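You operate a simulated robot arm through the tools that you are given. There is no shell and no other tool. Be economical: measure what you need, move in short steps, check, and stop when the job is done.

Carry out the task below with a simulated robot arm. There is one attempt and no reset: what you move stays moved.

## Task
Ease the long chain off to 5 on the round gauge, then screw down the yellow-topped brass cap.
Fine: green lever to FREE to turn the orange knob, back to HOLD after; the cap goes half a turn.

It is judged by the outcome, as a careful person would: the job done as asked, and still so three seconds after it is handed in. It fails if anything else is knocked over, pushed out of place, dropped, spilled or broken. A push-on lid holds only when it is set on centred and level and pressed home; a screw cap is set on level and turned clockwise until tight.

## Robot
A 6-joint arm with a two-finger parallel gripper, fixed in place. Base frame: the origin is at the foot of the arm, x ahead of it, y to its left, z up. Lengths are in m, angles in degrees, forces in N, time in s.
With the tool pointing down near the work surface it reaches from about 0.36 to 0.82 m from the base axis. Its first joint turns from -166.0 to 166.0 degrees. Payload 3.91 kg.
The TCP is the grasp point between the finger pads, 0.03 m short of the fingertips. In the tool frame z runs along the fingers and y along their closing line. Largest opening 0.11 m; finger width 0.02, thickness 0.01; the body of the gripper, 0.048 by 0.112 m, starts 0.055 m behind the TCP.
Orientation is that of the tool frame in the base frame, as a unit quaternion [x, y, z, w]. With the fingers straight down and closing along the base's y, the tool's x points along the base's -x, its y along +y and its z along -z.

## Interface
- The arm moves only by the tool nudge_tool. Its argument "steps" is a list of rows, each a list of 7 numbers: the shift along the tool's x, y, z in units of 400 mm (1.0 is 400 mm), then the turn, a rotation vector about the tool's x, y, z in units of 180 degrees (1.0 is 180 degrees), then the opening, from 0 (shut) to 1 (fully open). In form: [[tx, ty, tz, rx, ry, rz, gripper], ...]. A call has 1 to 12 rows; each row is the pose to reach, as a shift and turn from the pose commanded when the call began, along the tool's axes at that moment. A call with a number of a shift or a turn outside -1 to 1 is refused whole. Each row takes 0.2 s and may step no farther than 0.05 m and 8.6 degrees from the row before; otherwise, or with a gripper value out of range, the whole call is refused. Where a pose cannot be reached the arm comes as near as it can. A force on the tool above 40 N (or 10 N above the force at the start of the call, whichever is more), or a blocked arm, ends the call early, and 0.2 s more pass. Each finger travels about 0.045 m/s and halts on what it meets, pressing with about 41 N; the grip force reading is that of the motor and also rises with nothing between the fingers. The clock runs only during rows and for 0.2 s after the last one: add rows that repeat a pose to give the fingers time. It gives the time, the measured TCP pose, the force on the tool (base axes), the opening and the grip force at its end, in the units of the frame above (readings bear some noise), with the torque about the TCP (base axes, N m) and any sound that the robot's microphone picked up.
- Cameras (640 x 400 px; columns grow to the right, rows downward): "scene" is fixed at [0.0523, -0.5009, 1.7103]; the picture's right is [0.96, -0.27, 0.00], its down [-0.14, -0.50, -0.86] and it looks along [0.23, 0.82, -0.52] (base axes); focal length 323 px, centre (320, 200). "wrist" rides on the gripper at [0.077, 0.007, -0.114] in the tool frame; the picture's right is [-0.09, 1.00, 0.00], its down [-0.80, -0.07, -0.59] and it looks along [-0.59, -0.05, 0.80] (tool axes); focal length 270 px, centre (320, 200).
- camera(camera): a new picture of that camera. It takes no simulated time.
- lift_body(by): slides the trunk up (or, below 0, down) by that many m; the arm rides with it, the base frame stays. It gives what a move gives, with no picture.
- pixel_to_xyz(camera, pixels): for up to 12 pixels [column, row] of the newest picture of that camera ("zoom" is the newest enlarged one), the place [x, y, z] in the base frame of the surface seen there, good to about 0.002 m. It takes no simulated time.
- enlarge(camera, box): a new picture of the part [left, top, right, bottom] of that camera's present view, enlarged. It takes no simulated time.
- job_done(): hands the job in; it is judged then, once.

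Keep the steps short. Do not move on a guess: measure, check each grasp and each placing, and mend mistakes. In all there are 80 turns and 46 pictures (those below and enlarged ones count). Leave the gripper open and the arm clear of the work at the hand-in unless told otherwise, and finish with a single line.

The tools are called after ">>>" as name(argument=value, ...) on one line, values as JSON. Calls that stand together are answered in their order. nudge_tool: Moves the arm, as the interface text tells. Its arguments: {"type":"object","properties":{"steps":{"type":"array","items":{"type":"array","items":{"type":"number"}}}},"required":["steps"]} The other tools are called the same way: lift_body (by) slides the trunk up or down; camera (camera) takes a picture; pixel_to_xyz (camera, pixels) gives the place of the surface under pixels of a picture; enlarge (camera, box) takes an enlarged picture of a part of a camera's view; job_done () hands the job in.

At the start:

```text
time: 0.0
ee_pos: [0.3903, 0.1801, 1.3551]
tcp_rot: [0.0, 1.0, -0.001, 0.0]
wrist_force: [-0.6, -0.3, 0.1]
torque: [0.0, 0.02, 0.02]
opening: 0.1099
grasp_force: 0.0
trunk travel left (down, up): [-0.55, 0.06]
```

scene: 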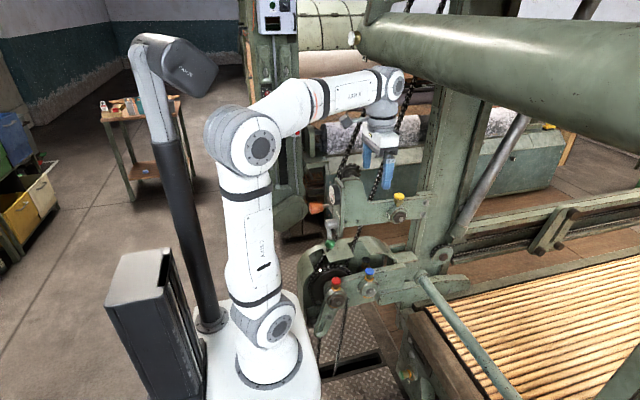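
wrist: 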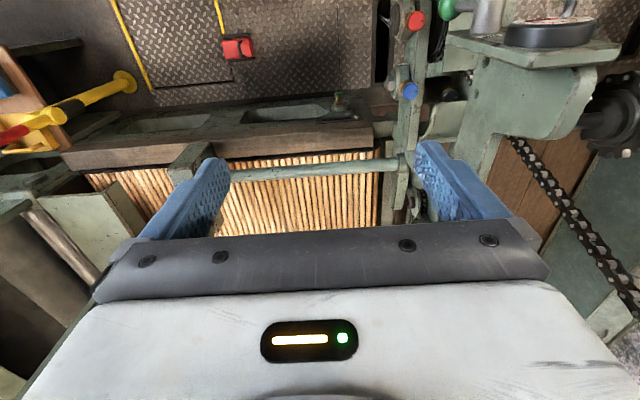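

I see a machine with red, blue and yellow-topped caps around (335,285), (368,275), (398,200). I'll enlarge that region first.

>>> enlarge(camera="scene", box=[270, 160, 450, 340])

>>> enlarge(camera="wrist", box=[380, 0, 640, 160])

```text
2.22 times, centred on (360, 250) of scene
```

zoom: 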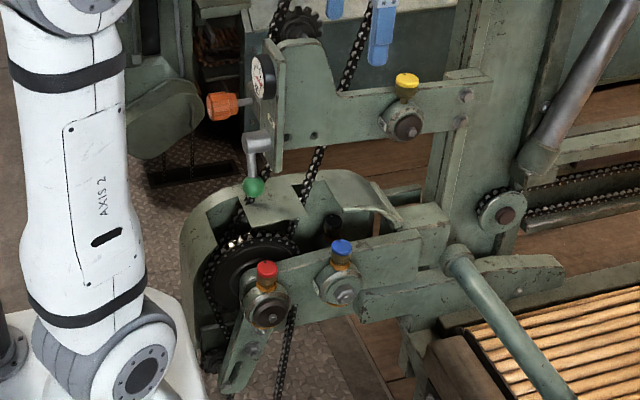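

```text
2.46 times, centred on (510, 80) of wrist
```

zoom: 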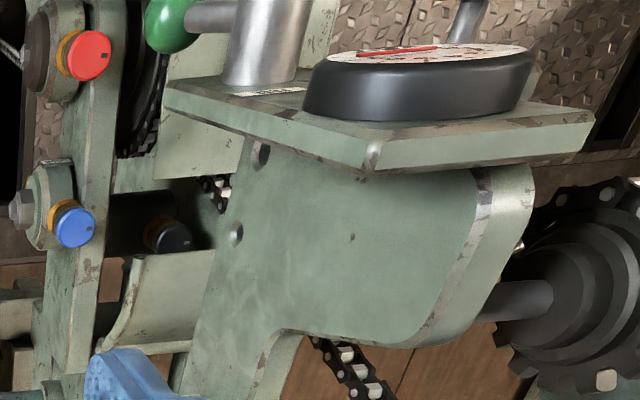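

The gauge with the orange knob faces the arm base, with the green lever below it. I'll zoom closer on them and on the yellow cap.

>>> enlarge(camera="scene", box=[320, 165, 420, 255])

```text
4.44 times, centred on (370, 210) of scene
```

zoom: 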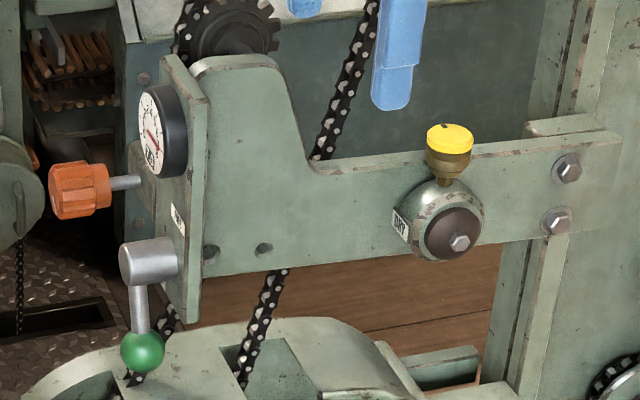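

>>> pixel_to_xyz(camera="zoom", pixels=[[58, 192], [85, 188], [125, 183], [153, 125], [150, 255], [140, 305], [142, 350], [450, 138], [448, 170], [178, 225], [455, 235], [185, 70]])

```text
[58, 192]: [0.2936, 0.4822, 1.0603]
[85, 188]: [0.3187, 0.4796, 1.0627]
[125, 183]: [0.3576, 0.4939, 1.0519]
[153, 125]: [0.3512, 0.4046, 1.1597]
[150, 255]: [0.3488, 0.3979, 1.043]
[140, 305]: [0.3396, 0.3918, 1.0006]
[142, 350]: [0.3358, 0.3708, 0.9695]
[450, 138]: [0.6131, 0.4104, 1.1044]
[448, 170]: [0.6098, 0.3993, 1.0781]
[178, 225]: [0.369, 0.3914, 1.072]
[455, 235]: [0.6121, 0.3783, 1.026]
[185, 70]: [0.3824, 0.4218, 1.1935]
```

Gauge plate is at x≈0.37. Before swinging the wrist camera towards it, I'll measure the arm shoulder and the black post behind it.

>>> camera(camera="scene")

>>> pixel_to_xyz(camera="scene", pixels=[[175, 200], [200, 300], [190, 70], [150, 50], [262, 150], [282, 325], [300, 380], [385, 85], [320, 100], [352, 35], [440, 150], [245, 20]])

```text
40 pictures are left
```

scene: 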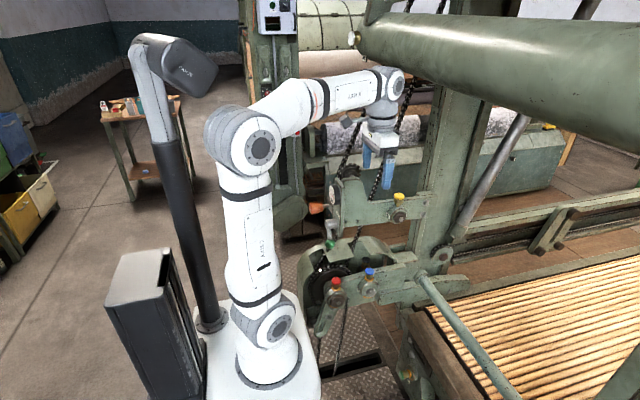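

```text
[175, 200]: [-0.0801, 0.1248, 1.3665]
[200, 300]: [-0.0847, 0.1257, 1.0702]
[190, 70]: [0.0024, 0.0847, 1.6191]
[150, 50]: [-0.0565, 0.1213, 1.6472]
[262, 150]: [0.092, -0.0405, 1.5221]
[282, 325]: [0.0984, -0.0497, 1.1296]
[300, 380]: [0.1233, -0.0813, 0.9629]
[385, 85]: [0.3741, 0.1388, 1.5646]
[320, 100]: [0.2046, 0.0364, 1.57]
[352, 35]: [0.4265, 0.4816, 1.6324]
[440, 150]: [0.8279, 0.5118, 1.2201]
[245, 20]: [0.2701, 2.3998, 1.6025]
```

The post is at (-0.08, 0.12), behind the workspace. I'll swing the tool to about (0.14, 0.38, 1.25), pitching it 50° up so the wrist camera faces the gauge plate.

>>> nudge_tool(steps=[[0.05, 0.04, 0, 0, -0.023, 0, 0.5], [0.1, 0.08, 0, 0, -0.046, 0, 0.5], [0.15, 0.12, 0.0, 0, -0.07, 0, 0.5], [0.2, 0.16, 0.0, 0, -0.093, 0, 0.5], [0.25, 0.2, 0.02, 0, -0.116, 0, 0.5], [0.3, 0.24, 0.04, 0, -0.139, 0, 0.5], [0.35, 0.28, 0.06, 0, -0.162, 0, 0.5], [0.4, 0.32, 0.09, 0, -0.185, 0, 0.5], [0.45, 0.36, 0.12, 0, -0.21, 0, 0.5], [0.5, 0.4, 0.15, 0, -0.232, 0, 0.5], [0.56, 0.45, 0.19, 0, -0.255, 0, 0.5], [0.6, 0.5, 0.22, 0, -0.278, 0, 0.5]])

>>> camera(camera="wrist")

```text
time: 2.6
ee_pos: [0.1502, 0.3815, 1.2668]
tcp_rot: [0.0, 0.906, 0.0, 0.424]
wrist_force: [0.0, 0.3, 0.4]
torque: [-0.03, 0.0, -0.01]
opening: 0.0549
grasp_force: 0.0
trunk travel left (down, up): [-0.55, 0.06]
```

```text
39 pictures are left
```

wrist: 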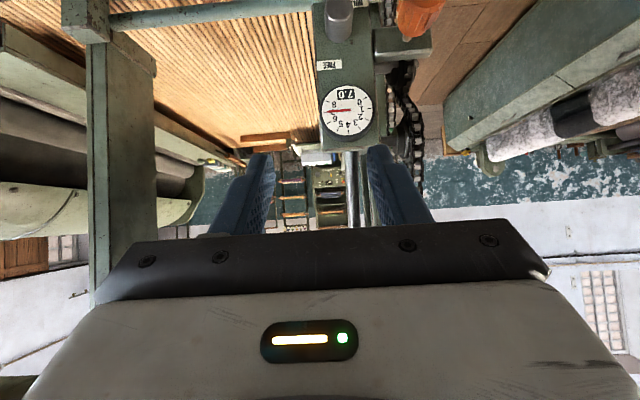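

Good: the gauge is at (345,110) upside down with a "7.0" readout. Zooming on it.

>>> enlarge(camera="wrist", box=[280, 0, 460, 150])

```text
2.67 times, centred on (370, 75) of wrist
```

zoom: 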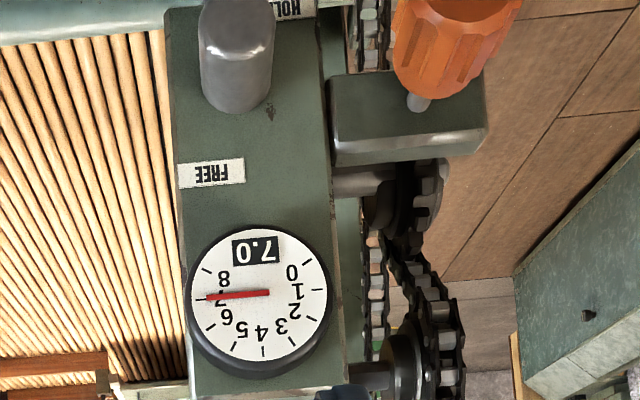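

The gauge reads 7.0. FREE label is above the lever pivot, HOLD below it. I'll lower the camera 0.18 m to see the lever and the knob fully.

>>> nudge_tool(steps=[[0.09, 0, 0.075, 0, 0, 0, 0.5], [0.18, 0, 0.15, 0, 0, 0, 0.5], [0.27, 0, 0.225, 0, 0, 0, 0.5], [0.345, 0, 0.29, 0, 0, 0, 0.5]])

>>> enlarge(camera="wrist", box=[240, 0, 500, 200])

```text
time: 3.6
ee_pos: [0.1492, 0.3806, 1.0865]
tcp_rot: [0.001, 0.906, 0.0, 0.424]
wrist_force: [-0.2, -0.3, -0.5]
torque: [-0.02, 0.01, -0.05]
opening: 0.055
grasp_force: 0.1
trunk travel left (down, up): [-0.55, 0.06]
```

```text
2.00 times, centred on (370, 100) of wrist
```

zoom: 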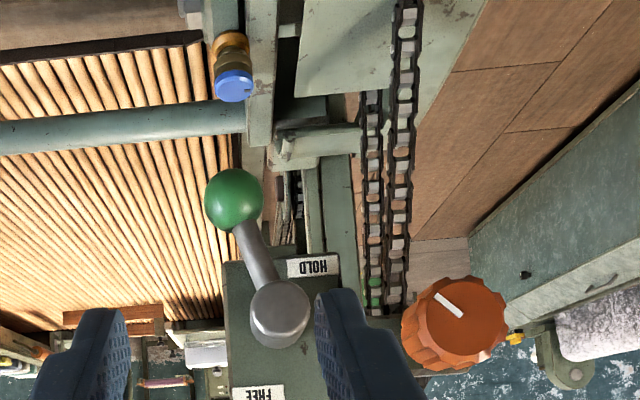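

Lever hangs down at HOLD, ball at zoom (235,195), knob at (455,322) with a white mark. Measuring.

>>> pixel_to_xyz(camera="zoom", pixels=[[233, 200], [250, 245], [262, 275], [280, 318], [250, 395], [312, 267], [448, 305], [460, 322], [420, 330], [495, 310], [265, 345], [470, 352]])

```text
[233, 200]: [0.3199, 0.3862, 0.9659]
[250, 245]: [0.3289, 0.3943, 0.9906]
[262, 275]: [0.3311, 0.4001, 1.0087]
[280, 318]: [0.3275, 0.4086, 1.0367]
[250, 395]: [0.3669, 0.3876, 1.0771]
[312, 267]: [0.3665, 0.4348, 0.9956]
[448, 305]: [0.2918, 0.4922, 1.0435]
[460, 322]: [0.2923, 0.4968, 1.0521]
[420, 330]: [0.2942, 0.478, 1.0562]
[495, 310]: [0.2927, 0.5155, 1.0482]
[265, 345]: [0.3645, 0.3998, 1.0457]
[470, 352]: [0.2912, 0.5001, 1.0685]
```

Lever pivot is near (y 0.405, z 1.037) and the ball near (0.335, 0.384, 0.962). I'll level the tool to point along +x, with the TCP at (0.24, 0.384, 0.962), short of the ball.

>>> nudge_tool(steps=[[0.016, 0.002, 0.062, 0, -0.037, 0, 0.5], [0.032, 0.003, 0.124, 0, -0.074, 0, 0.5], [0.048, 0.005, 0.186, 0, -0.111, 0, 0.5], [0.064, 0.006, 0.248, 0, -0.148, 0, 0.5], [0.08, 0.008, 0.31, 0, -0.185, 0, 0.5], [0.095, 0.009, 0.372, 0, -0.221, 0, 0.5]])

>>> camera(camera="wrist")

>>> enlarge(camera="scene", box=[270, 150, 430, 280])

```text
time: 5.0
ee_pos: [0.238, 0.415, 0.9828]
tcp_rot: [-0.001, 0.709, -0.006, 0.705]
wrist_force: [0.9, 0.0, -0.1]
torque: [0.03, 0.0, 0.01]
opening: 0.055
grasp_force: 0.1
out of reach, approached as far as the arm can: row 5, 6
trunk travel left (down, up): [-0.55, 0.06]
```

```text
36 pictures are left
```

wrist: 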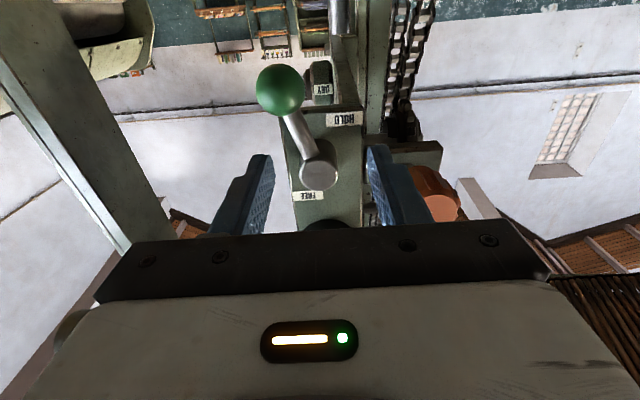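

```text
3.08 times, centred on (350, 215) of scene
```

zoom: 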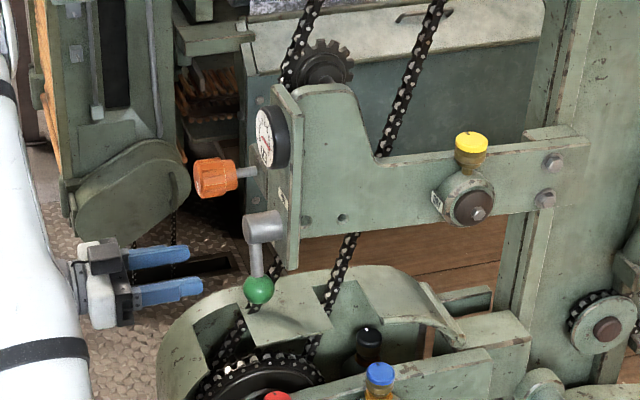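

The reach is short near the base: it stopped at y 0.415, z 0.983. I'll try 4 cm farther forward, still short of the ball, with the gripper wider.

>>> nudge_tool(steps=[[0, 0, 0.05, 0, 0, 0, 0.7], [0, 0, 0.1, 0, 0, 0, 0.7]])

```text
time: 5.6
ee_pos: [0.2789, 0.4178, 0.9848]
tcp_rot: [0.0, 0.709, -0.004, 0.705]
wrist_force: [0.5, -0.2, -0.2]
torque: [0.02, -0.01, 0.02]
opening: 0.077
grasp_force: 0.1
out of reach, approached as far as the arm can: row 1
trunk travel left (down, up): [-0.55, 0.06]
```

Reachable there. Now shift sideways and down to line up with the ball: y −0.033, z −0.021.

>>> nudge_tool(steps=[[0.027, -0.04, 0.0, 0, 0, 0, 0.7], [0.054, -0.082, 0.0, 0, 0, 0, 0.7]])

>>> camera(camera="wrist")

```text
time: 6.2
ee_pos: [0.2778, 0.4174, 0.9858]
tcp_rot: [0.0, 0.709, -0.003, 0.706]
wrist_force: [-0.7, -0.2, 0.4]
torque: [-0.01, 0.02, 0.03]
opening: 0.0767
grasp_force: 0.0
out of reach, approached as far as the arm can: row 1, 2
trunk travel left (down, up): [-0.55, 0.06]
```

```text
34 pictures are left
```

wrist: 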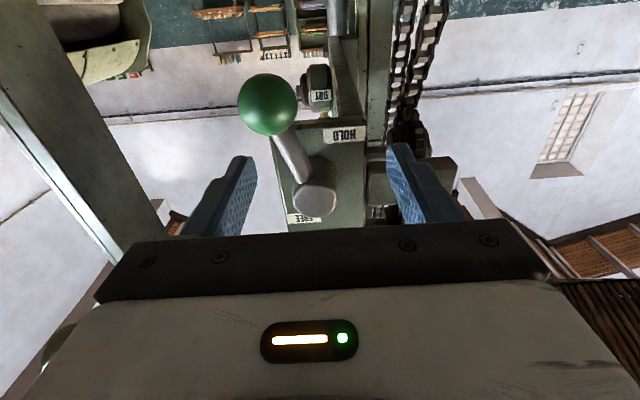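

Still limited here. I'll test whether height relative to the shoulder is the limit by going up 0.1 m and then to y 0.384, which stays in front of the plate.

>>> nudge_tool(steps=[[-0.08, 0, -0.03, 0, 0, 0, 0.7], [-0.16, 0, -0.03, 0, 0, 0, 0.7], [-0.25, 0, -0.03, 0, 0, 0, 0.7], [-0.25, -0.04, -0.03, 0, 0, 0, 0.7], [-0.25, -0.082, -0.03, 0, 0, 0, 0.7]])

```text
time: 7.4
ee_pos: [0.2665, 0.3856, 1.0855]
tcp_rot: [0.001, 0.708, -0.001, 0.706]
wrist_force: [0.2, 0.3, 0.2]
torque: [0.03, 0.01, -0.02]
opening: 0.0771
grasp_force: 0.2
trunk travel left (down, up): [-0.55, 0.06]
```

Height was the limit: this pose is reachable. I'll raise the tool 0.1 m, then lower the trunk 0.2 m, so the tool works higher relative to the shoulder.

>>> nudge_tool(steps=[[-0.08, 0, -0.05, 0, 0, 0, 0.7], [-0.16, 0, -0.05, 0, 0, 0, 0.7], [-0.25, 0, -0.05, 0, 0, 0, 0.7]])

>>> lift_body(by=-0.2)

>>> enlarge(camera="scene", box=[270, 150, 430, 280])

```text
time: 8.2
ee_pos: [0.2472, 0.3856, 1.185]
tcp_rot: [-0.001, 0.708, 0.0, 0.706]
wrist_force: [0.0, 0.2, 1.0]
torque: [0.01, -0.04, -0.01]
opening: 0.0769
grasp_force: 0.0
trunk travel left (down, up): [-0.55, 0.06]
```

```text
time: 10.4
ee_pos: [0.2476, 0.3858, 0.9868]
tcp_rot: [0.0, 0.709, 0.0, 0.706]
wrist_force: [0.0, -0.4, 0.1]
torque: [-0.01, 0.02, -0.01]
opening: 0.077
grasp_force: 0.1
trunk travel left (down, up): [-0.35, 0.26]
```

```text
3.08 times, centred on (350, 215) of scene
```

zoom: 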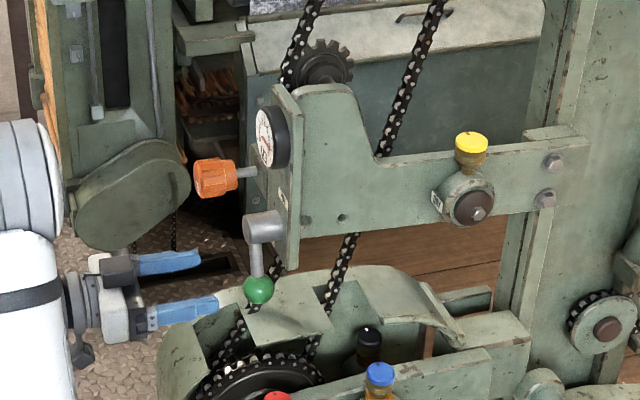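

Now go down to ball height (z 0.962) and roll −16° so the closing line is tangent to the lever's swing. Then measure the ball.

>>> nudge_tool(steps=[[0.03, 0, 0, 0, 0, -0.044, 0.6], [0.062, -0.004, 0, 0, 0, -0.089, 0.6]])

>>> camera(camera="wrist")

>>> pixel_to_xyz(camera="wrist", pixels=[[285, 90], [320, 170]])

```text
time: 11.0
ee_pos: [0.2466, 0.3834, 0.9602]
tcp_rot: [-0.098, 0.701, -0.1, 0.699]
wrist_force: [0.5, 1.5, -0.9]
torque: [-0.03, -0.03, 0.03]
opening: 0.0659
grasp_force: 0.0
trunk travel left (down, up): [-0.35, 0.26]
```

```text
32 pictures are left
```

wrist: 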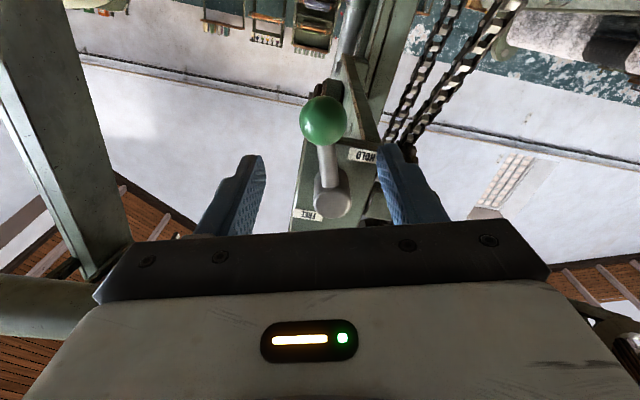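

```text
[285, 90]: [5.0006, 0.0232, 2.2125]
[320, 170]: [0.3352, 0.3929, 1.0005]
```

The lever is now upright in the view. Measuring ball and shaft points.

>>> pixel_to_xyz(camera="wrist", pixels=[[323, 120], [305, 120], [341, 120], [323, 100], [323, 140], [331, 200], [328, 165]])

```text
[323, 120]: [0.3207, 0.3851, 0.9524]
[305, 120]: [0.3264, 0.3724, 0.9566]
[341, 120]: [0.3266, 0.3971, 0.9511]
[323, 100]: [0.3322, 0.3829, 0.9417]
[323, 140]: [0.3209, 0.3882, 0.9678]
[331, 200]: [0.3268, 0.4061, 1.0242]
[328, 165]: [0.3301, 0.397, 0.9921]
```

Ball centre is about (0.335, 0.386, 0.960). I'll move in to x 0.325 and close loosely (≈0.038).

>>> nudge_tool(steps=[[0, 0.006, 0.1, 0, 0, 0, 0.6], [0, 0.006, 0.195, 0, 0, 0, 0.6], [0, 0.006, 0.195, 0, 0, 0, 0.35], [0, 0.006, 0.195, 0, 0, 0, 0.35]])

>>> camera(camera="wrist")

```text
time: 12.0
ee_pos: [0.325, 0.387, 0.9603]
tcp_rot: [-0.099, 0.701, -0.099, 0.699]
wrist_force: [-0.4, 1.1, 0.6]
torque: [-0.02, -0.02, 0.03]
opening: 0.0388
grasp_force: 0.3
trunk travel left (down, up): [-0.35, 0.26]
```

```text
31 pictures are left
```

wrist: 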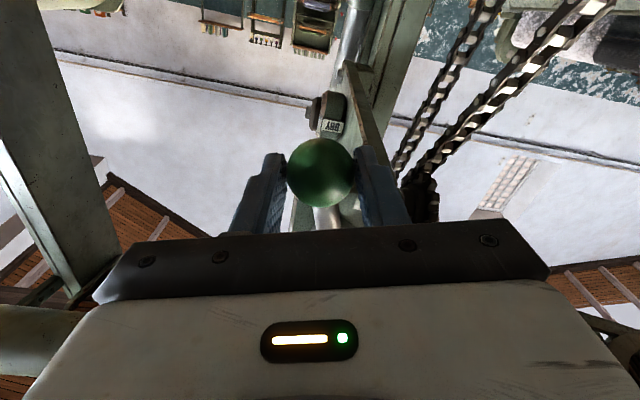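

The ball is well caged. I'll swing the lever about its pivot towards −y and up, 32° first, watching the force.

>>> nudge_tool(steps=[[-0.0019, -0.0278, 0, 0, 0, -0.0444, 0.35], [-0.0077, -0.0551, 0, 0, 0, -0.0889, 0.35], [-0.0173, -0.0813, 0, 0, 0, -0.1333, 0.35], [-0.0304, -0.106, 0, 0, 0, -0.1778, 0.35]])

>>> camera(camera="wrist")

```text
time: 13.0
ee_pos: [0.3247, 0.3492, 0.9838]
tcp_rot: [-0.289, 0.646, -0.289, 0.645]
wrist_force: [-0.6, 0.1, -0.8]
torque: [0.01, 0.03, 0.02]
opening: 0.0387
grasp_force: 0.6
trunk travel left (down, up): [-0.35, 0.26]
```

```text
30 pictures are left
```

wrist: 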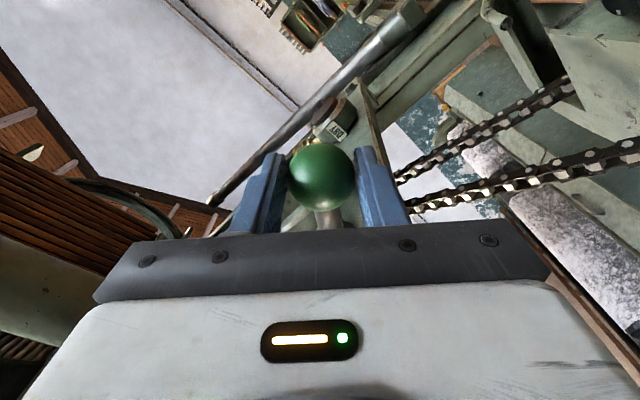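

The lever follows with no force. Continuing another 42° to horizontal.

>>> nudge_tool(steps=[[-0.0019, -0.0278, 0, 0, 0, -0.0444, 0.35], [-0.0077, -0.0551, 0, 0, 0, -0.0889, 0.35], [-0.0173, -0.0813, 0, 0, 0, -0.1333, 0.35], [-0.0304, -0.106, 0, 0, 0, -0.1778, 0.35], [-0.0468, -0.1286, 0, 0, 0, -0.2222, 0.35]])

>>> enlarge(camera="scene", box=[300, 165, 400, 255])

```text
time: 14.2
ee_pos: [0.3245, 0.3288, 1.0351]
tcp_rot: [-0.492, 0.509, -0.492, 0.507]
wrist_force: [0.4, 0.0, -0.7]
torque: [-0.04, 0.0, -0.04]
opening: 0.039
grasp_force: 0.1
trunk travel left (down, up): [-0.35, 0.26]
```

```text
4.44 times, centred on (350, 210) of scene
```

zoom: 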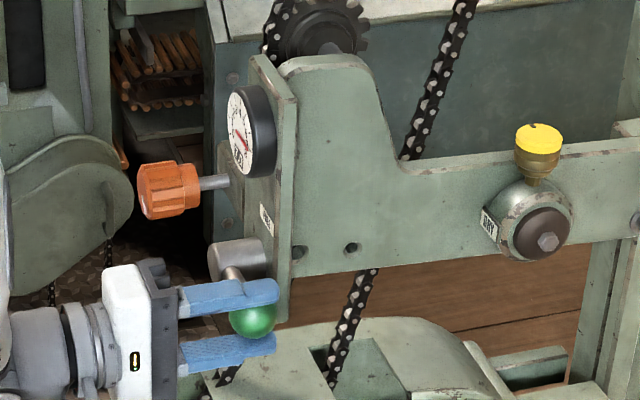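

Lever is horizontal with no stop felt yet. I'll push further in small steps to find the end stop.

>>> nudge_tool(steps=[[-0.0005, -0.014, 0, 0, 0, -0.0222, 0.35], [-0.0019, -0.0278, 0, 0, 0, -0.0444, 0.35], [-0.0044, -0.0416, 0, 0, 0, -0.0667, 0.35], [-0.0077, -0.0551, 0, 0, 0, -0.0889, 0.35]])

>>> camera(camera="wrist")

```text
time: 15.0
ee_pos: [0.3259, 0.3315, 1.044]
tcp_rot: [0.551, -0.453, 0.542, -0.444]
wrist_force: [1.3, 0.7, -30.1]
torque: [-0.02, 0.37, 0.38]
opening: 0.0534
grasp_force: 15.0
trunk travel left (down, up): [-0.35, 0.26]
stopped in row 4: the force on the tool passed its limit at 42 N (the readings are from after the stop); the commanded pose is now the measured one
```

```text
28 pictures are left
```

wrist: 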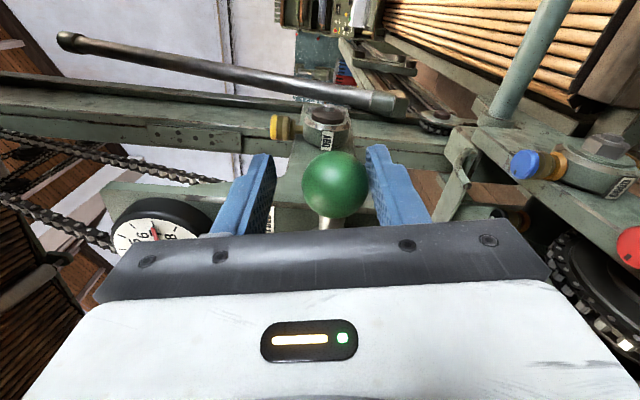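

The end stop is reached: the lever is at FREE. I'll open the gripper and back away along the tool axis.

>>> nudge_tool(steps=[[0, 0, 0, 0, 0, 0, 0.75], [0, 0, 0, 0, 0, 0, 0.75], [0, 0, -0.1, 0, 0, 0, 0.75], [0, 0, -0.2, 0, 0, 0, 0.75], [0, 0, -0.25, 0, 0, 0, 0.75]])

>>> camera(camera="wrist")

```text
time: 16.2
ee_pos: [0.225, 0.3292, 1.049]
tcp_rot: [0.547, -0.453, 0.542, -0.448]
wrist_force: [1.0, 0.8, 0.1]
torque: [0.01, 0.03, 0.04]
opening: 0.0824
grasp_force: 0.3
trunk travel left (down, up): [-0.35, 0.26]
```

```text
27 pictures are left
```

wrist: 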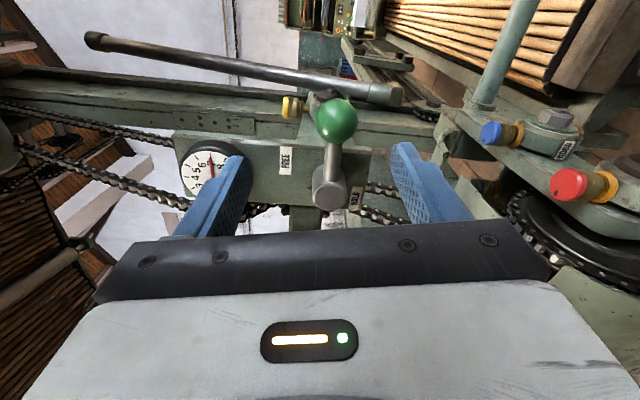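

The lever sits at FREE. Next I'll roll the tool back to level while moving to in front of the orange knob (y 0.495, z 1.055).

>>> nudge_tool(steps=[[-0.034, -0.008, 0, 0, 0, 0.0467, 0.75], [-0.068, -0.015, 0, 0, 0, 0.0933, 0.75], [-0.101, -0.023, 0, 0, 0, 0.14, 0.75], [-0.135, -0.031, 0, 0, 0, 0.1867, 0.75], [-0.169, -0.039, 0, 0, 0, 0.2333, 0.75], [-0.2, -0.046, 0, 0, 0, 0.28, 0.75], [-0.236, -0.054, 0, 0, 0, 0.3267, 0.75], [-0.27, -0.062, 0, 0, 0, 0.3733, 0.75], [-0.304, -0.069, 0, 0, 0, 0.42, 0.75], [-0.338, -0.077, 0, 0, 0, 0.4667, 0.75], [-0.371, -0.085, 0, 0, 0, 0.5133, 0.75], [-0.405, -0.0925, 0, 0, 0, 0.56, 0.75]])

>>> camera(camera="wrist")

```text
time: 18.8
ee_pos: [0.2253, 0.4957, 1.0549]
tcp_rot: [0.0, 0.71, 0.001, 0.704]
wrist_force: [-0.1, -1.7, -0.3]
torque: [-0.02, 0.03, -0.01]
opening: 0.0825
grasp_force: 0.1
trunk travel left (down, up): [-0.35, 0.26]
```

```text
26 pictures are left
```

wrist: 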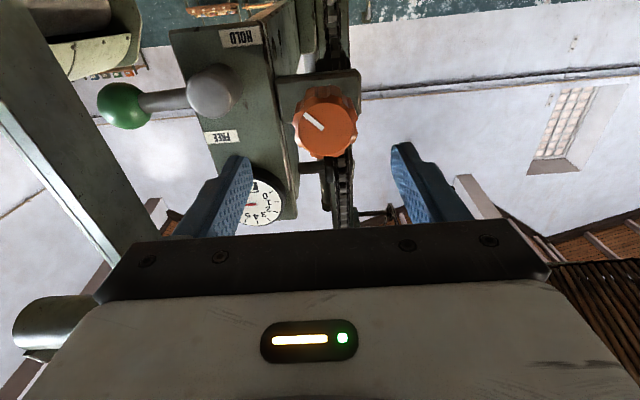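

Lever horizontal at FREE. Now zoom on the knob face and measure its rim.

>>> enlarge(camera="wrist", box=[200, 60, 400, 240])

>>> pixel_to_xyz(camera="wrist", pixels=[[314, 120], [299, 128], [353, 128], [325, 108], [325, 152], [326, 130], [310, 90], [340, 90], [305, 113], [322, 128], [125, 106], [240, 210]])

```text
2.22 times, centred on (300, 150) of wrist
```

zoom: 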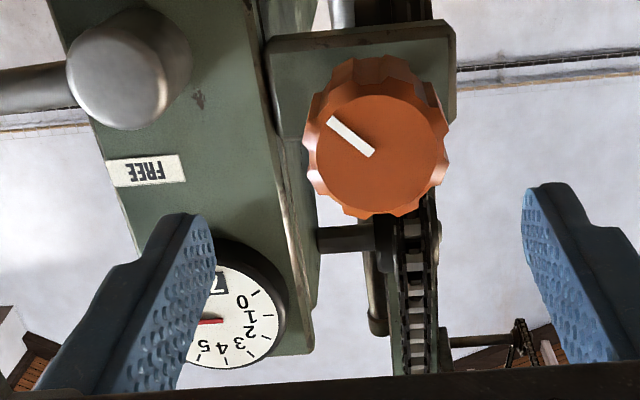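

```text
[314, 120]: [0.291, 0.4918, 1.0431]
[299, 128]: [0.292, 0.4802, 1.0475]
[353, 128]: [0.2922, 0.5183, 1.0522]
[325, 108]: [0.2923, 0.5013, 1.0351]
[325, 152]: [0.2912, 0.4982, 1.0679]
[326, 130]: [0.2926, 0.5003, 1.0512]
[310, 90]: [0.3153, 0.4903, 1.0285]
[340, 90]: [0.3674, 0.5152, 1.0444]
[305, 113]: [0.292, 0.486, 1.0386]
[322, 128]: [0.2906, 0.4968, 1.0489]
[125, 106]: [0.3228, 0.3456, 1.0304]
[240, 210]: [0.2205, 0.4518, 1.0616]
```

Knob axis is at (y 0.500, z 1.051), radius ≈0.021, face at x 0.292. I'll centre on it and pre-roll +80°, so there is room to turn it counter-clockwise.

>>> nudge_tool(steps=[[0.009, 0.0115, 0, 0, 0, 0.0444, 0.65], [0.009, 0.0115, 0, 0, 0, 0.0889, 0.65], [0.009, 0.0115, 0, 0, 0, 0.1333, 0.65], [0.009, 0.0115, 0, 0, 0, 0.1778, 0.65], [0.009, 0.0115, 0, 0, 0, 0.2222, 0.65], [0.009, 0.0115, 0, 0, 0, 0.2667, 0.65], [0.009, 0.0115, 0, 0, 0, 0.3111, 0.65], [0.009, 0.0115, 0, 0, 0, 0.3556, 0.65], [0.009, 0.0115, 0, 0, 0, 0.4, 0.65], [0.009, 0.0115, 0, 0, 0, 0.4444, 0.65]])

>>> camera(camera="wrist")

```text
time: 21.0
ee_pos: [0.2377, 0.6214, 1.2373]
tcp_rot: [0.455, 0.555, 0.43, 0.547]
wrist_force: [0.7, 0.4, -0.6]
torque: [-0.02, 0.02, 0.02]
opening: 0.0715
grasp_force: 0.0
out of reach, approached as far as the arm can: row 6, 7, 8, 9, 10
trunk travel left (down, up): [-0.35, 0.26]
```

```text
24 pictures are left
```

wrist: 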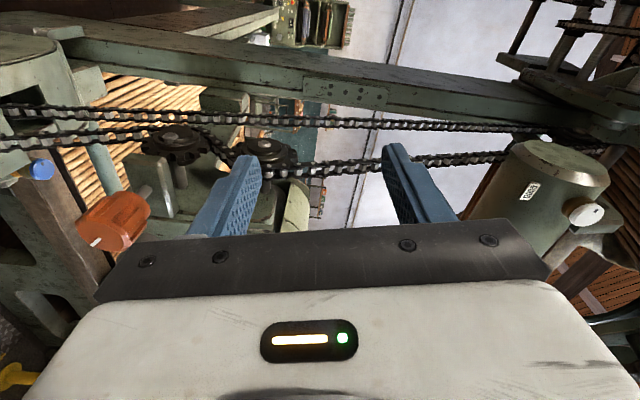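

The roll limit is about +40°, and the arm drifted to (0.238, 0.621, 1.237) without touching anything. I'll go back in front of the knob at about +35° roll.

>>> nudge_tool(steps=[[-0.028, -0.074, -0.012, 0, 0, -0.035, 0.65], [-0.056, -0.149, -0.0115, 0, 0, -0.07, 0.65], [-0.084, -0.223, -0.0115, 0, 0, -0.105, 0.65], [-0.112, -0.297, -0.0115, 0, 0, -0.14, 0.65], [-0.14, -0.372, -0.0115, 0, 0, -0.174, 0.65], [-0.167, -0.446, -0.0115, 0, 0, -0.208, 0.65], [-0.195, -0.52, -0.0115, 0, 0, -0.245, 0.65]])

```text
time: 22.6
ee_pos: [0.2258, 0.5019, 1.0505]
tcp_rot: [0.213, 0.686, 0.193, 0.668]
wrist_force: [0.2, -0.4, 0.4]
torque: [0.0, 0.02, -0.01]
opening: 0.0714
grasp_force: 0.2
trunk travel left (down, up): [-0.35, 0.26]
```

Roll is about +34°, with a 2° tilt. I'll correct the tilt and move in over the knob to x 0.308, still open.

>>> nudge_tool(steps=[[-0.004, -0.002, 0.0, -0.011, -0.005, 0, 0.65], [-0.005, 0.001, 0.08, -0.011, -0.005, 0, 0.65], [-0.006, 0.003, 0.15, -0.011, -0.005, 0, 0.65], [-0.007, 0.005, 0.205, -0.011, -0.005, 0, 0.65]])

>>> camera(camera="wrist")

```text
time: 23.6
ee_pos: [0.3078, 0.502, 1.0531]
tcp_rot: [0.203, 0.677, 0.204, 0.677]
wrist_force: [-0.6, 0.1, 0.2]
torque: [0.0, 0.03, -0.01]
opening: 0.0713
grasp_force: 0.0
trunk travel left (down, up): [-0.35, 0.26]
```

```text
23 pictures are left
```

wrist: 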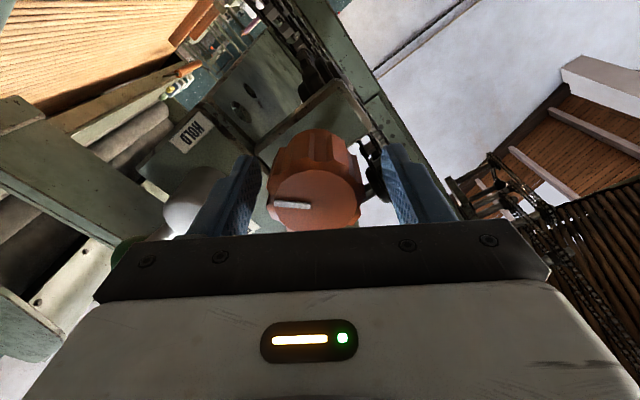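

Centred within ~2 mm. A small correction, then close on the knob.

>>> nudge_tool(steps=[[0.001, -0.005, 0, 0, 0, 0, 0.65], [0.001, -0.005, 0, 0, 0, 0, 0.3], [0.001, -0.005, 0, 0, 0, 0, 0.2], [0.001, -0.005, 0, 0, 0, 0, 0.2], [0.001, -0.005, 0, 0, 0, 0, 0.2]])

```text
time: 24.8
ee_pos: [0.3076, 0.4998, 1.0519]
tcp_rot: [0.203, 0.677, 0.204, 0.677]
wrist_force: [0.0, -1.3, -2.2]
torque: [0.02, 0.0, -0.12]
opening: 0.0468
grasp_force: 44.2
trunk travel left (down, up): [-0.35, 0.26]
```

Gripped at 0.0468 m, about 44 N. I'll turn counter-clockwise (negative roll) by 24° and then read the gauge.

>>> nudge_tool(steps=[[0, 0, 0, 0, 0, -0.0444, 0.2], [0, 0, 0, 0, 0, -0.0889, 0.2], [0, 0, 0, 0, 0, -0.1333, 0.2]])

>>> enlarge(camera="scene", box=[310, 170, 370, 220])

```text
time: 25.6
ee_pos: [0.3064, 0.5001, 1.0509]
tcp_rot: [0.057, 0.705, 0.058, 0.705]
wrist_force: [-0.2, 0.8, 0.6]
torque: [-0.01, 1.07, -0.69]
opening: 0.0472
grasp_force: 45.0
trunk travel left (down, up): [-0.35, 0.26]
```

```text
8.00 times, centred on (340, 195) of scene
```

zoom: 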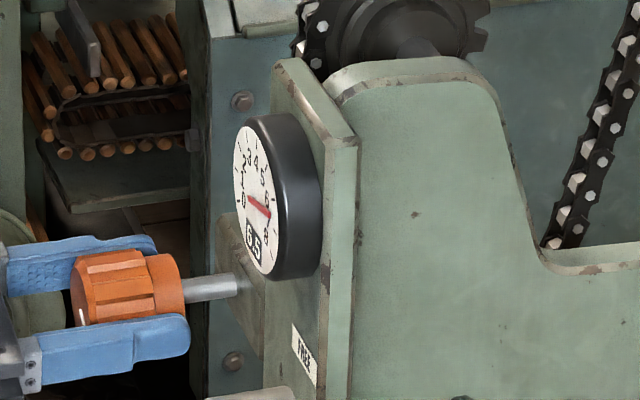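

The readout now looks like 6.5, so this is the easing direction at about 0.5 per 24°. Turning another 48°, then reading again.

>>> nudge_tool(steps=[[0, 0, 0, 0, 0, -0.0444, 0.2], [0, 0, 0, 0, 0, -0.0889, 0.2], [0, 0, 0, 0, 0, -0.1333, 0.2], [0, 0, 0, 0, 0, -0.1778, 0.2], [0, 0, 0, 0, 0, -0.2222, 0.2], [0, 0, 0, 0, 0, -0.2667, 0.2]])

>>> enlarge(camera="scene", box=[325, 175, 355, 205])

```text
time: 27.0
ee_pos: [0.3071, 0.5011, 1.052]
tcp_rot: [-0.235, 0.666, -0.234, 0.668]
wrist_force: [-2.1, 6.1, 2.6]
torque: [0.0, 0.84, -0.61]
opening: 0.0471
grasp_force: 45.2
trunk travel left (down, up): [-0.35, 0.26]
```

```text
13.33 times, centred on (340, 190) of scene
```

zoom: 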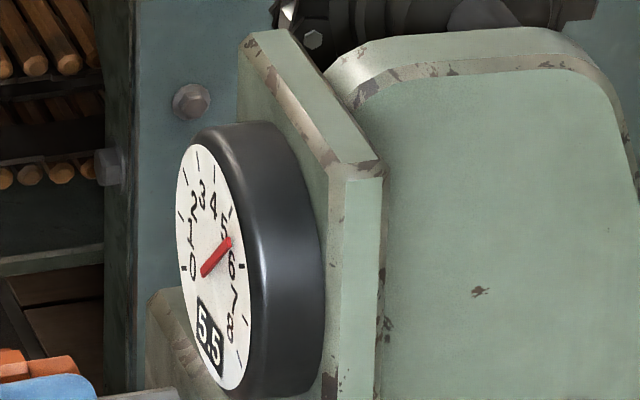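

Reads 5.5 after 72°. Another 24° should give 5.0.

>>> nudge_tool(steps=[[0, 0, 0, 0, 0, -0.0444, 0.2], [0, 0, 0, 0, 0, -0.0889, 0.2], [0, 0, 0, 0, 0, -0.1333, 0.2]])

>>> enlarge(camera="scene", box=[325, 175, 355, 205])

```text
time: 27.8
ee_pos: [0.3073, 0.5011, 1.0517]
tcp_rot: [-0.368, 0.603, -0.369, 0.604]
wrist_force: [0.2, 7.9, 3.7]
torque: [0.0, 0.56, 0.06]
opening: 0.0468
grasp_force: 45.0
trunk travel left (down, up): [-0.35, 0.26]
```

```text
13.33 times, centred on (340, 190) of scene
```

zoom: 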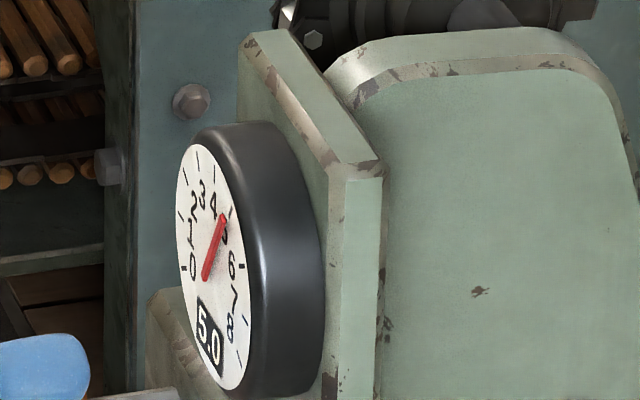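

5.0 on both needle and readout. I'll release, back off, and move to in front of the lever ball with roll −95°.

>>> nudge_tool(steps=[[0, 0, 0, 0, 0, 0, 0.7], [0, 0, 0, 0, 0, 0, 0.7], [0, 0, -0.1, 0, 0, 0, 0.7], [0, 0, -0.205, 0, 0, 0, 0.7], [0.08, -0.034, -0.21, 0, 0, -0.036, 0.7], [0.16, -0.069, -0.21, 0, 0, -0.072, 0.7], [0.239, -0.103, -0.21, 0, 0, -0.107, 0.7], [0.318, -0.138, -0.21, 0, 0, -0.142, 0.7], [0.398, -0.172, -0.21, 0, 0, -0.178, 0.7]])

>>> camera(camera="wrist")

```text
time: 29.8
ee_pos: [0.225, 0.3264, 1.0391]
tcp_rot: [0.521, -0.478, 0.52, -0.48]
wrist_force: [-0.3, 0.1, 0.9]
torque: [0.04, 0.02, -0.01]
opening: 0.077
grasp_force: 0.1
trunk travel left (down, up): [-0.35, 0.26]
```

```text
19 pictures are left
```

wrist: 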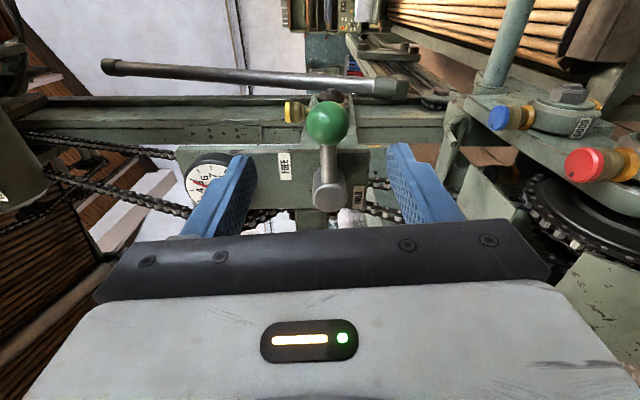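

The lever is aligned in the view, with the ball at (327,122). Measuring it.

>>> pixel_to_xyz(camera="wrist", pixels=[[327, 122], [308, 122], [346, 122], [330, 160], [330, 195]])

```text
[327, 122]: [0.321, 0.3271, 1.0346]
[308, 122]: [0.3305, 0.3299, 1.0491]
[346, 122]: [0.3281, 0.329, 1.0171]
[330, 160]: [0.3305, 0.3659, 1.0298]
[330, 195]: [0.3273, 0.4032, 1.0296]
```

Ball centre is about (0.336, 0.329, 1.034). I'll move in around it and cage it as before.

>>> nudge_tool(steps=[[-0.007, 0.012, 0.08, 0, 0, 0, 0.7], [-0.007, 0.012, 0.17, 0, 0, 0, 0.7], [-0.007, 0.012, 0.25, 0, 0, 0, 0.7], [-0.007, 0.012, 0.25, 0, 0, 0, 0.35], [-0.007, 0.012, 0.25, 0, 0, 0, 0.35], [-0.007, 0.012, 0.25, 0, 0, 0, 0.35]])

```text
time: 31.2
ee_pos: [0.325, 0.3285, 1.0349]
tcp_rot: [0.52, -0.48, 0.519, -0.48]
wrist_force: [-0.8, 0.3, 0.3]
torque: [-0.02, -0.01, -0.01]
opening: 0.0385
grasp_force: 0.7
trunk travel left (down, up): [-0.35, 0.26]
```

Caged. Swinging the lever back about the pivot by 72° towards HOLD.

>>> nudge_tool(steps=[[-0.0047, 0.0278, 0, 0, 0, 0.0456, 0.35], [-0.0134, 0.0547, 0, 0, 0, 0.0911, 0.35], [-0.0257, 0.0801, 0, 0, 0, 0.1367, 0.35], [-0.0416, 0.1035, 0, 0, 0, 0.1822, 0.35], [-0.0606, 0.1243, 0, 0, 0, 0.2278, 0.35], [-0.0825, 0.1423, 0, 0, 0, 0.2733, 0.35], [-0.1066, 0.1569, 0, 0, 0, 0.3189, 0.35], [-0.1326, 0.1679, 0, 0, 0, 0.3644, 0.35], [-0.1539, 0.1739, 0, 0, 0, 0.4, 0.35]])

>>> camera(camera="wrist")

```text
time: 33.2
ee_pos: [0.3245, 0.3855, 0.9581]
tcp_rot: [-0.138, 0.694, -0.137, 0.694]
wrist_force: [0.6, -0.2, 0.0]
torque: [0.04, 0.0, -0.01]
opening: 0.0386
grasp_force: 0.0
trunk travel left (down, up): [-0.35, 0.26]
```

```text
18 pictures are left
```

wrist: 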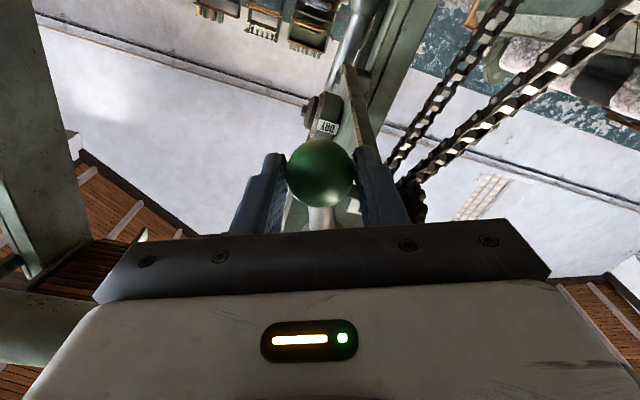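

Near the original HOLD position. A gentle push on towards the end stop to seat it.

>>> nudge_tool(steps=[[-0.0005, 0.005, 0, 0, 0, 0.01, 0.35], [-0.001, 0.01, 0, 0, 0, 0.02, 0.35], [-0.0017, 0.015, 0, 0, 0, 0.03, 0.35], [-0.002, 0.02, 0, 0, 0, 0.03, 0.35]])

```text
time: 34.2
ee_pos: [0.3244, 0.3907, 0.9583]
tcp_rot: [-0.106, 0.699, -0.105, 0.7]
wrist_force: [1.1, -12.0, 7.5]
torque: [-0.1, -0.12, -0.12]
opening: 0.0451
grasp_force: 6.5
trunk travel left (down, up): [-0.35, 0.26]
```

It's against the HOLD stop (−12 N). Open and back off, then check the lever and gauge.

>>> nudge_tool(steps=[[0, -0.012, 0, 0, 0, 0, 0.7], [0, -0.012, 0, 0, 0, 0, 0.7], [0, -0.012, -0.1, 0, 0, 0, 0.7], [0, -0.012, -0.2, 0, 0, 0, 0.7], [0, -0.012, -0.28, 0, 0, 0, 0.7]])

>>> camera(camera="wrist")

>>> enlarge(camera="scene", box=[310, 170, 370, 250])

```text
time: 35.4
ee_pos: [0.2111, 0.3876, 0.9586]
tcp_rot: [-0.107, 0.699, -0.106, 0.699]
wrist_force: [-0.3, 0.1, -0.2]
torque: [-0.01, 0.01, 0.01]
opening: 0.0771
grasp_force: 0.0
trunk travel left (down, up): [-0.35, 0.26]
```

```text
17 pictures are left
```

wrist: 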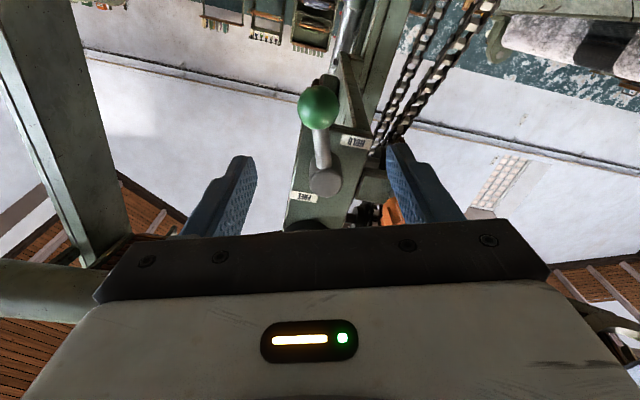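

```text
5.00 times, centred on (340, 210) of scene
```

zoom: 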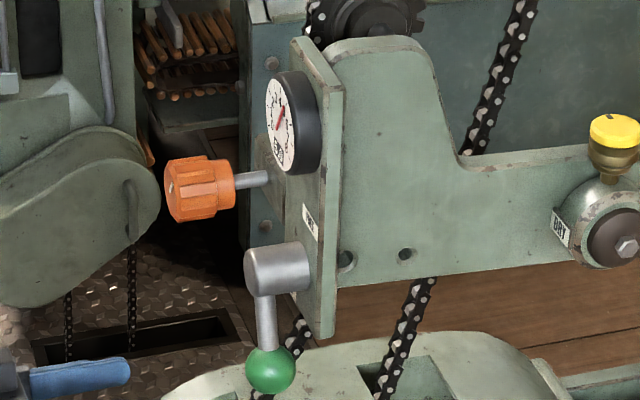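

The lever is at HOLD and the needle is unchanged. Next is the yellow cap. I'll zoom on it and measure it, the bar, and the overhead roller.

>>> enlarge(camera="scene", box=[375, 180, 425, 230])

>>> pixel_to_xyz(camera="zoom", pixels=[[308, 112], [275, 112], [345, 115], [308, 90], [308, 130], [300, 165], [305, 200], [180, 150], [450, 120], [300, 240]])

>>> pixel_to_xyz(camera="scene", pixels=[[355, 40], [400, 58], [450, 75], [520, 95], [600, 125], [430, 80], [460, 30], [445, 140], [480, 190]])

```text
8.00 times, centred on (400, 205) of scene
```

zoom: 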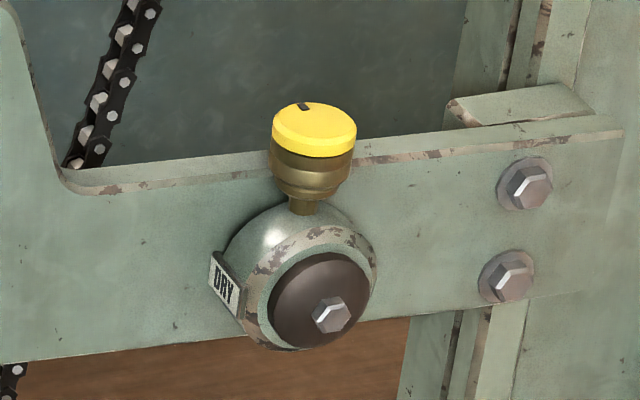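

```text
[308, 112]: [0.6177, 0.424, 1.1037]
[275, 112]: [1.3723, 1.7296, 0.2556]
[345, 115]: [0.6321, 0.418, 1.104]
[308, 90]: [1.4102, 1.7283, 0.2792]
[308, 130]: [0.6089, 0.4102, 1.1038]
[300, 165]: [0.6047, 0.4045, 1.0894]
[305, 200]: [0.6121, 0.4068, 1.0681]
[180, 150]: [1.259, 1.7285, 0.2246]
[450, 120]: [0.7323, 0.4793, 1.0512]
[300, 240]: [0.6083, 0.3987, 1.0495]
```

```text
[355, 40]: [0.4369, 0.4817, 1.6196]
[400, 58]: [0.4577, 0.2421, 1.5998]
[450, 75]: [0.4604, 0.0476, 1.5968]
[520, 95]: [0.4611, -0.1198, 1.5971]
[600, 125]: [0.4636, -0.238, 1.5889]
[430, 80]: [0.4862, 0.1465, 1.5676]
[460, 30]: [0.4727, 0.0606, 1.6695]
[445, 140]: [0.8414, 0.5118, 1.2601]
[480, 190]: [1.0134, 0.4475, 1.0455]
```

Cap axis is about (0.616, 0.417), top at z 1.104, vertical. The overhead roller sits at x>0.46, z≳1.5, so I'll keep the arm low. First raise the trunk 0.12 m, then lift the tool and level its roll.

>>> lift_body(by=0.12)

>>> nudge_tool(steps=[[-0.072, -0.022, 0.02, 0, 0, 0.024, 0.7], [-0.143, -0.044, 0.04, 0, 0, 0.048, 0.7], [-0.215, -0.067, 0.06, 0, 0, 0.072, 0.7], [-0.286, -0.089, 0.08, 0, 0, 0.0956, 0.7]])

```text
time: 36.9
ee_pos: [0.2105, 0.3879, 1.0793]
tcp_rot: [-0.106, 0.699, -0.105, 0.699]
wrist_force: [-0.9, -0.3, 0.7]
torque: [0.0, 0.0, -0.01]
opening: 0.077
grasp_force: 0.1
trunk travel left (down, up): [-0.47, 0.14]
```

```text
time: 37.9
ee_pos: [0.2441, 0.3881, 1.1985]
tcp_rot: [0.001, 0.707, 0.001, 0.708]
wrist_force: [-0.9, -0.5, -0.6]
torque: [0.01, 0.03, 0.0]
opening: 0.0771
grasp_force: 0.1
trunk travel left (down, up): [-0.47, 0.14]
```

Now pitch the tool down while moving to (0.32, 0.24, 1.33), clear of the plate.

>>> nudge_tool(steps=[[-0.027, -0.031, 0.005, 0, 0.042, 0, 0.7], [-0.054, -0.062, 0.01, 0, 0.083, 0, 0.7], [-0.081, -0.093, 0.02, 0, 0.125, 0, 0.7], [-0.108, -0.123, 0.035, 0, 0.167, 0, 0.7], [-0.135, -0.154, 0.05, 0, 0.208, 0, 0.7], [-0.163, -0.185, 0.07, 0, 0.25, 0, 0.7], [-0.19, -0.216, 0.09, 0, 0.292, 0, 0.7], [-0.217, -0.247, 0.11, 0, 0.333, 0, 0.7], [-0.244, -0.278, 0.13, 0, 0.375, 0, 0.7], [-0.271, -0.308, 0.15, 0, 0.417, 0, 0.7], [-0.298, -0.339, 0.17, 0, 0.458, 0, 0.7], [-0.325, -0.37, 0.19, 0, 0.5, 0, 0.7]])

```text
time: 40.5
ee_pos: [0.3201, 0.2412, 1.3285]
tcp_rot: [0.0, 1.0, 0.0, -0.001]
wrist_force: [0.7, -0.5, -0.4]
torque: [0.02, -0.02, -0.02]
opening: 0.077
grasp_force: 0.1
trunk travel left (down, up): [-0.47, 0.14]
```

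Tool is pointing down. To pass under the roller I'll descend to z 1.18 first, then move forward to x 0.52 at y 0.24.

>>> nudge_tool(steps=[[0, 0, 0.12, 0, 0, 0, 0.7], [0, 0, 0.24, 0, 0, 0, 0.7], [0, 0, 0.37, 0, 0, 0, 0.7], [-0.1, 0, 0.37, 0, 0, 0, 0.7], [-0.2, 0, 0.37, 0, 0, 0, 0.7], [-0.3, 0, 0.37, 0, 0, 0, 0.7], [-0.4, 0, 0.37, 0, 0, 0, 0.7], [-0.5, 0, 0.37, 0, 0, 0, 0.7]])

>>> camera(camera="scene")

>>> camera(camera="wrist")

```text
refused: row 3 steps farther than a row can; nothing moved
```

```text
14 pictures are left
```

scene: 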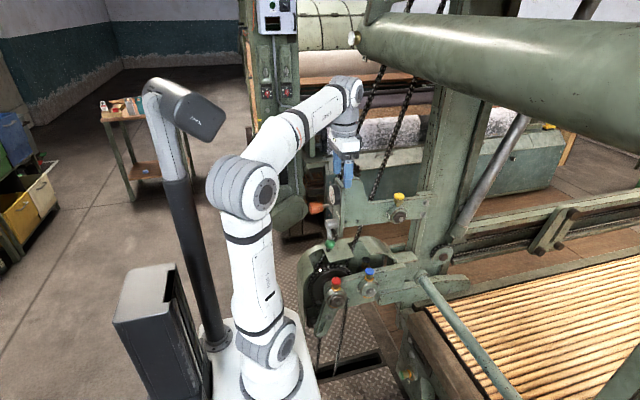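

```text
13 pictures are left
```

wrist: 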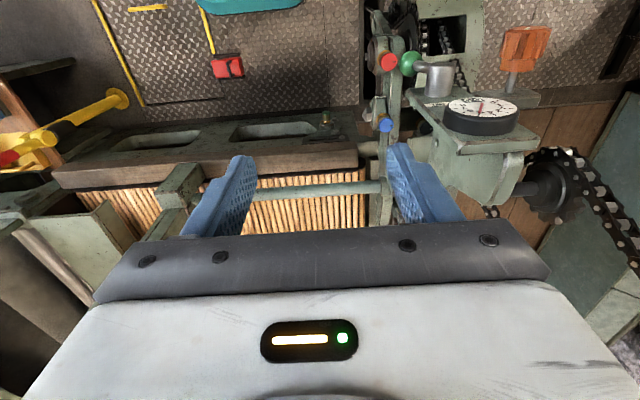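

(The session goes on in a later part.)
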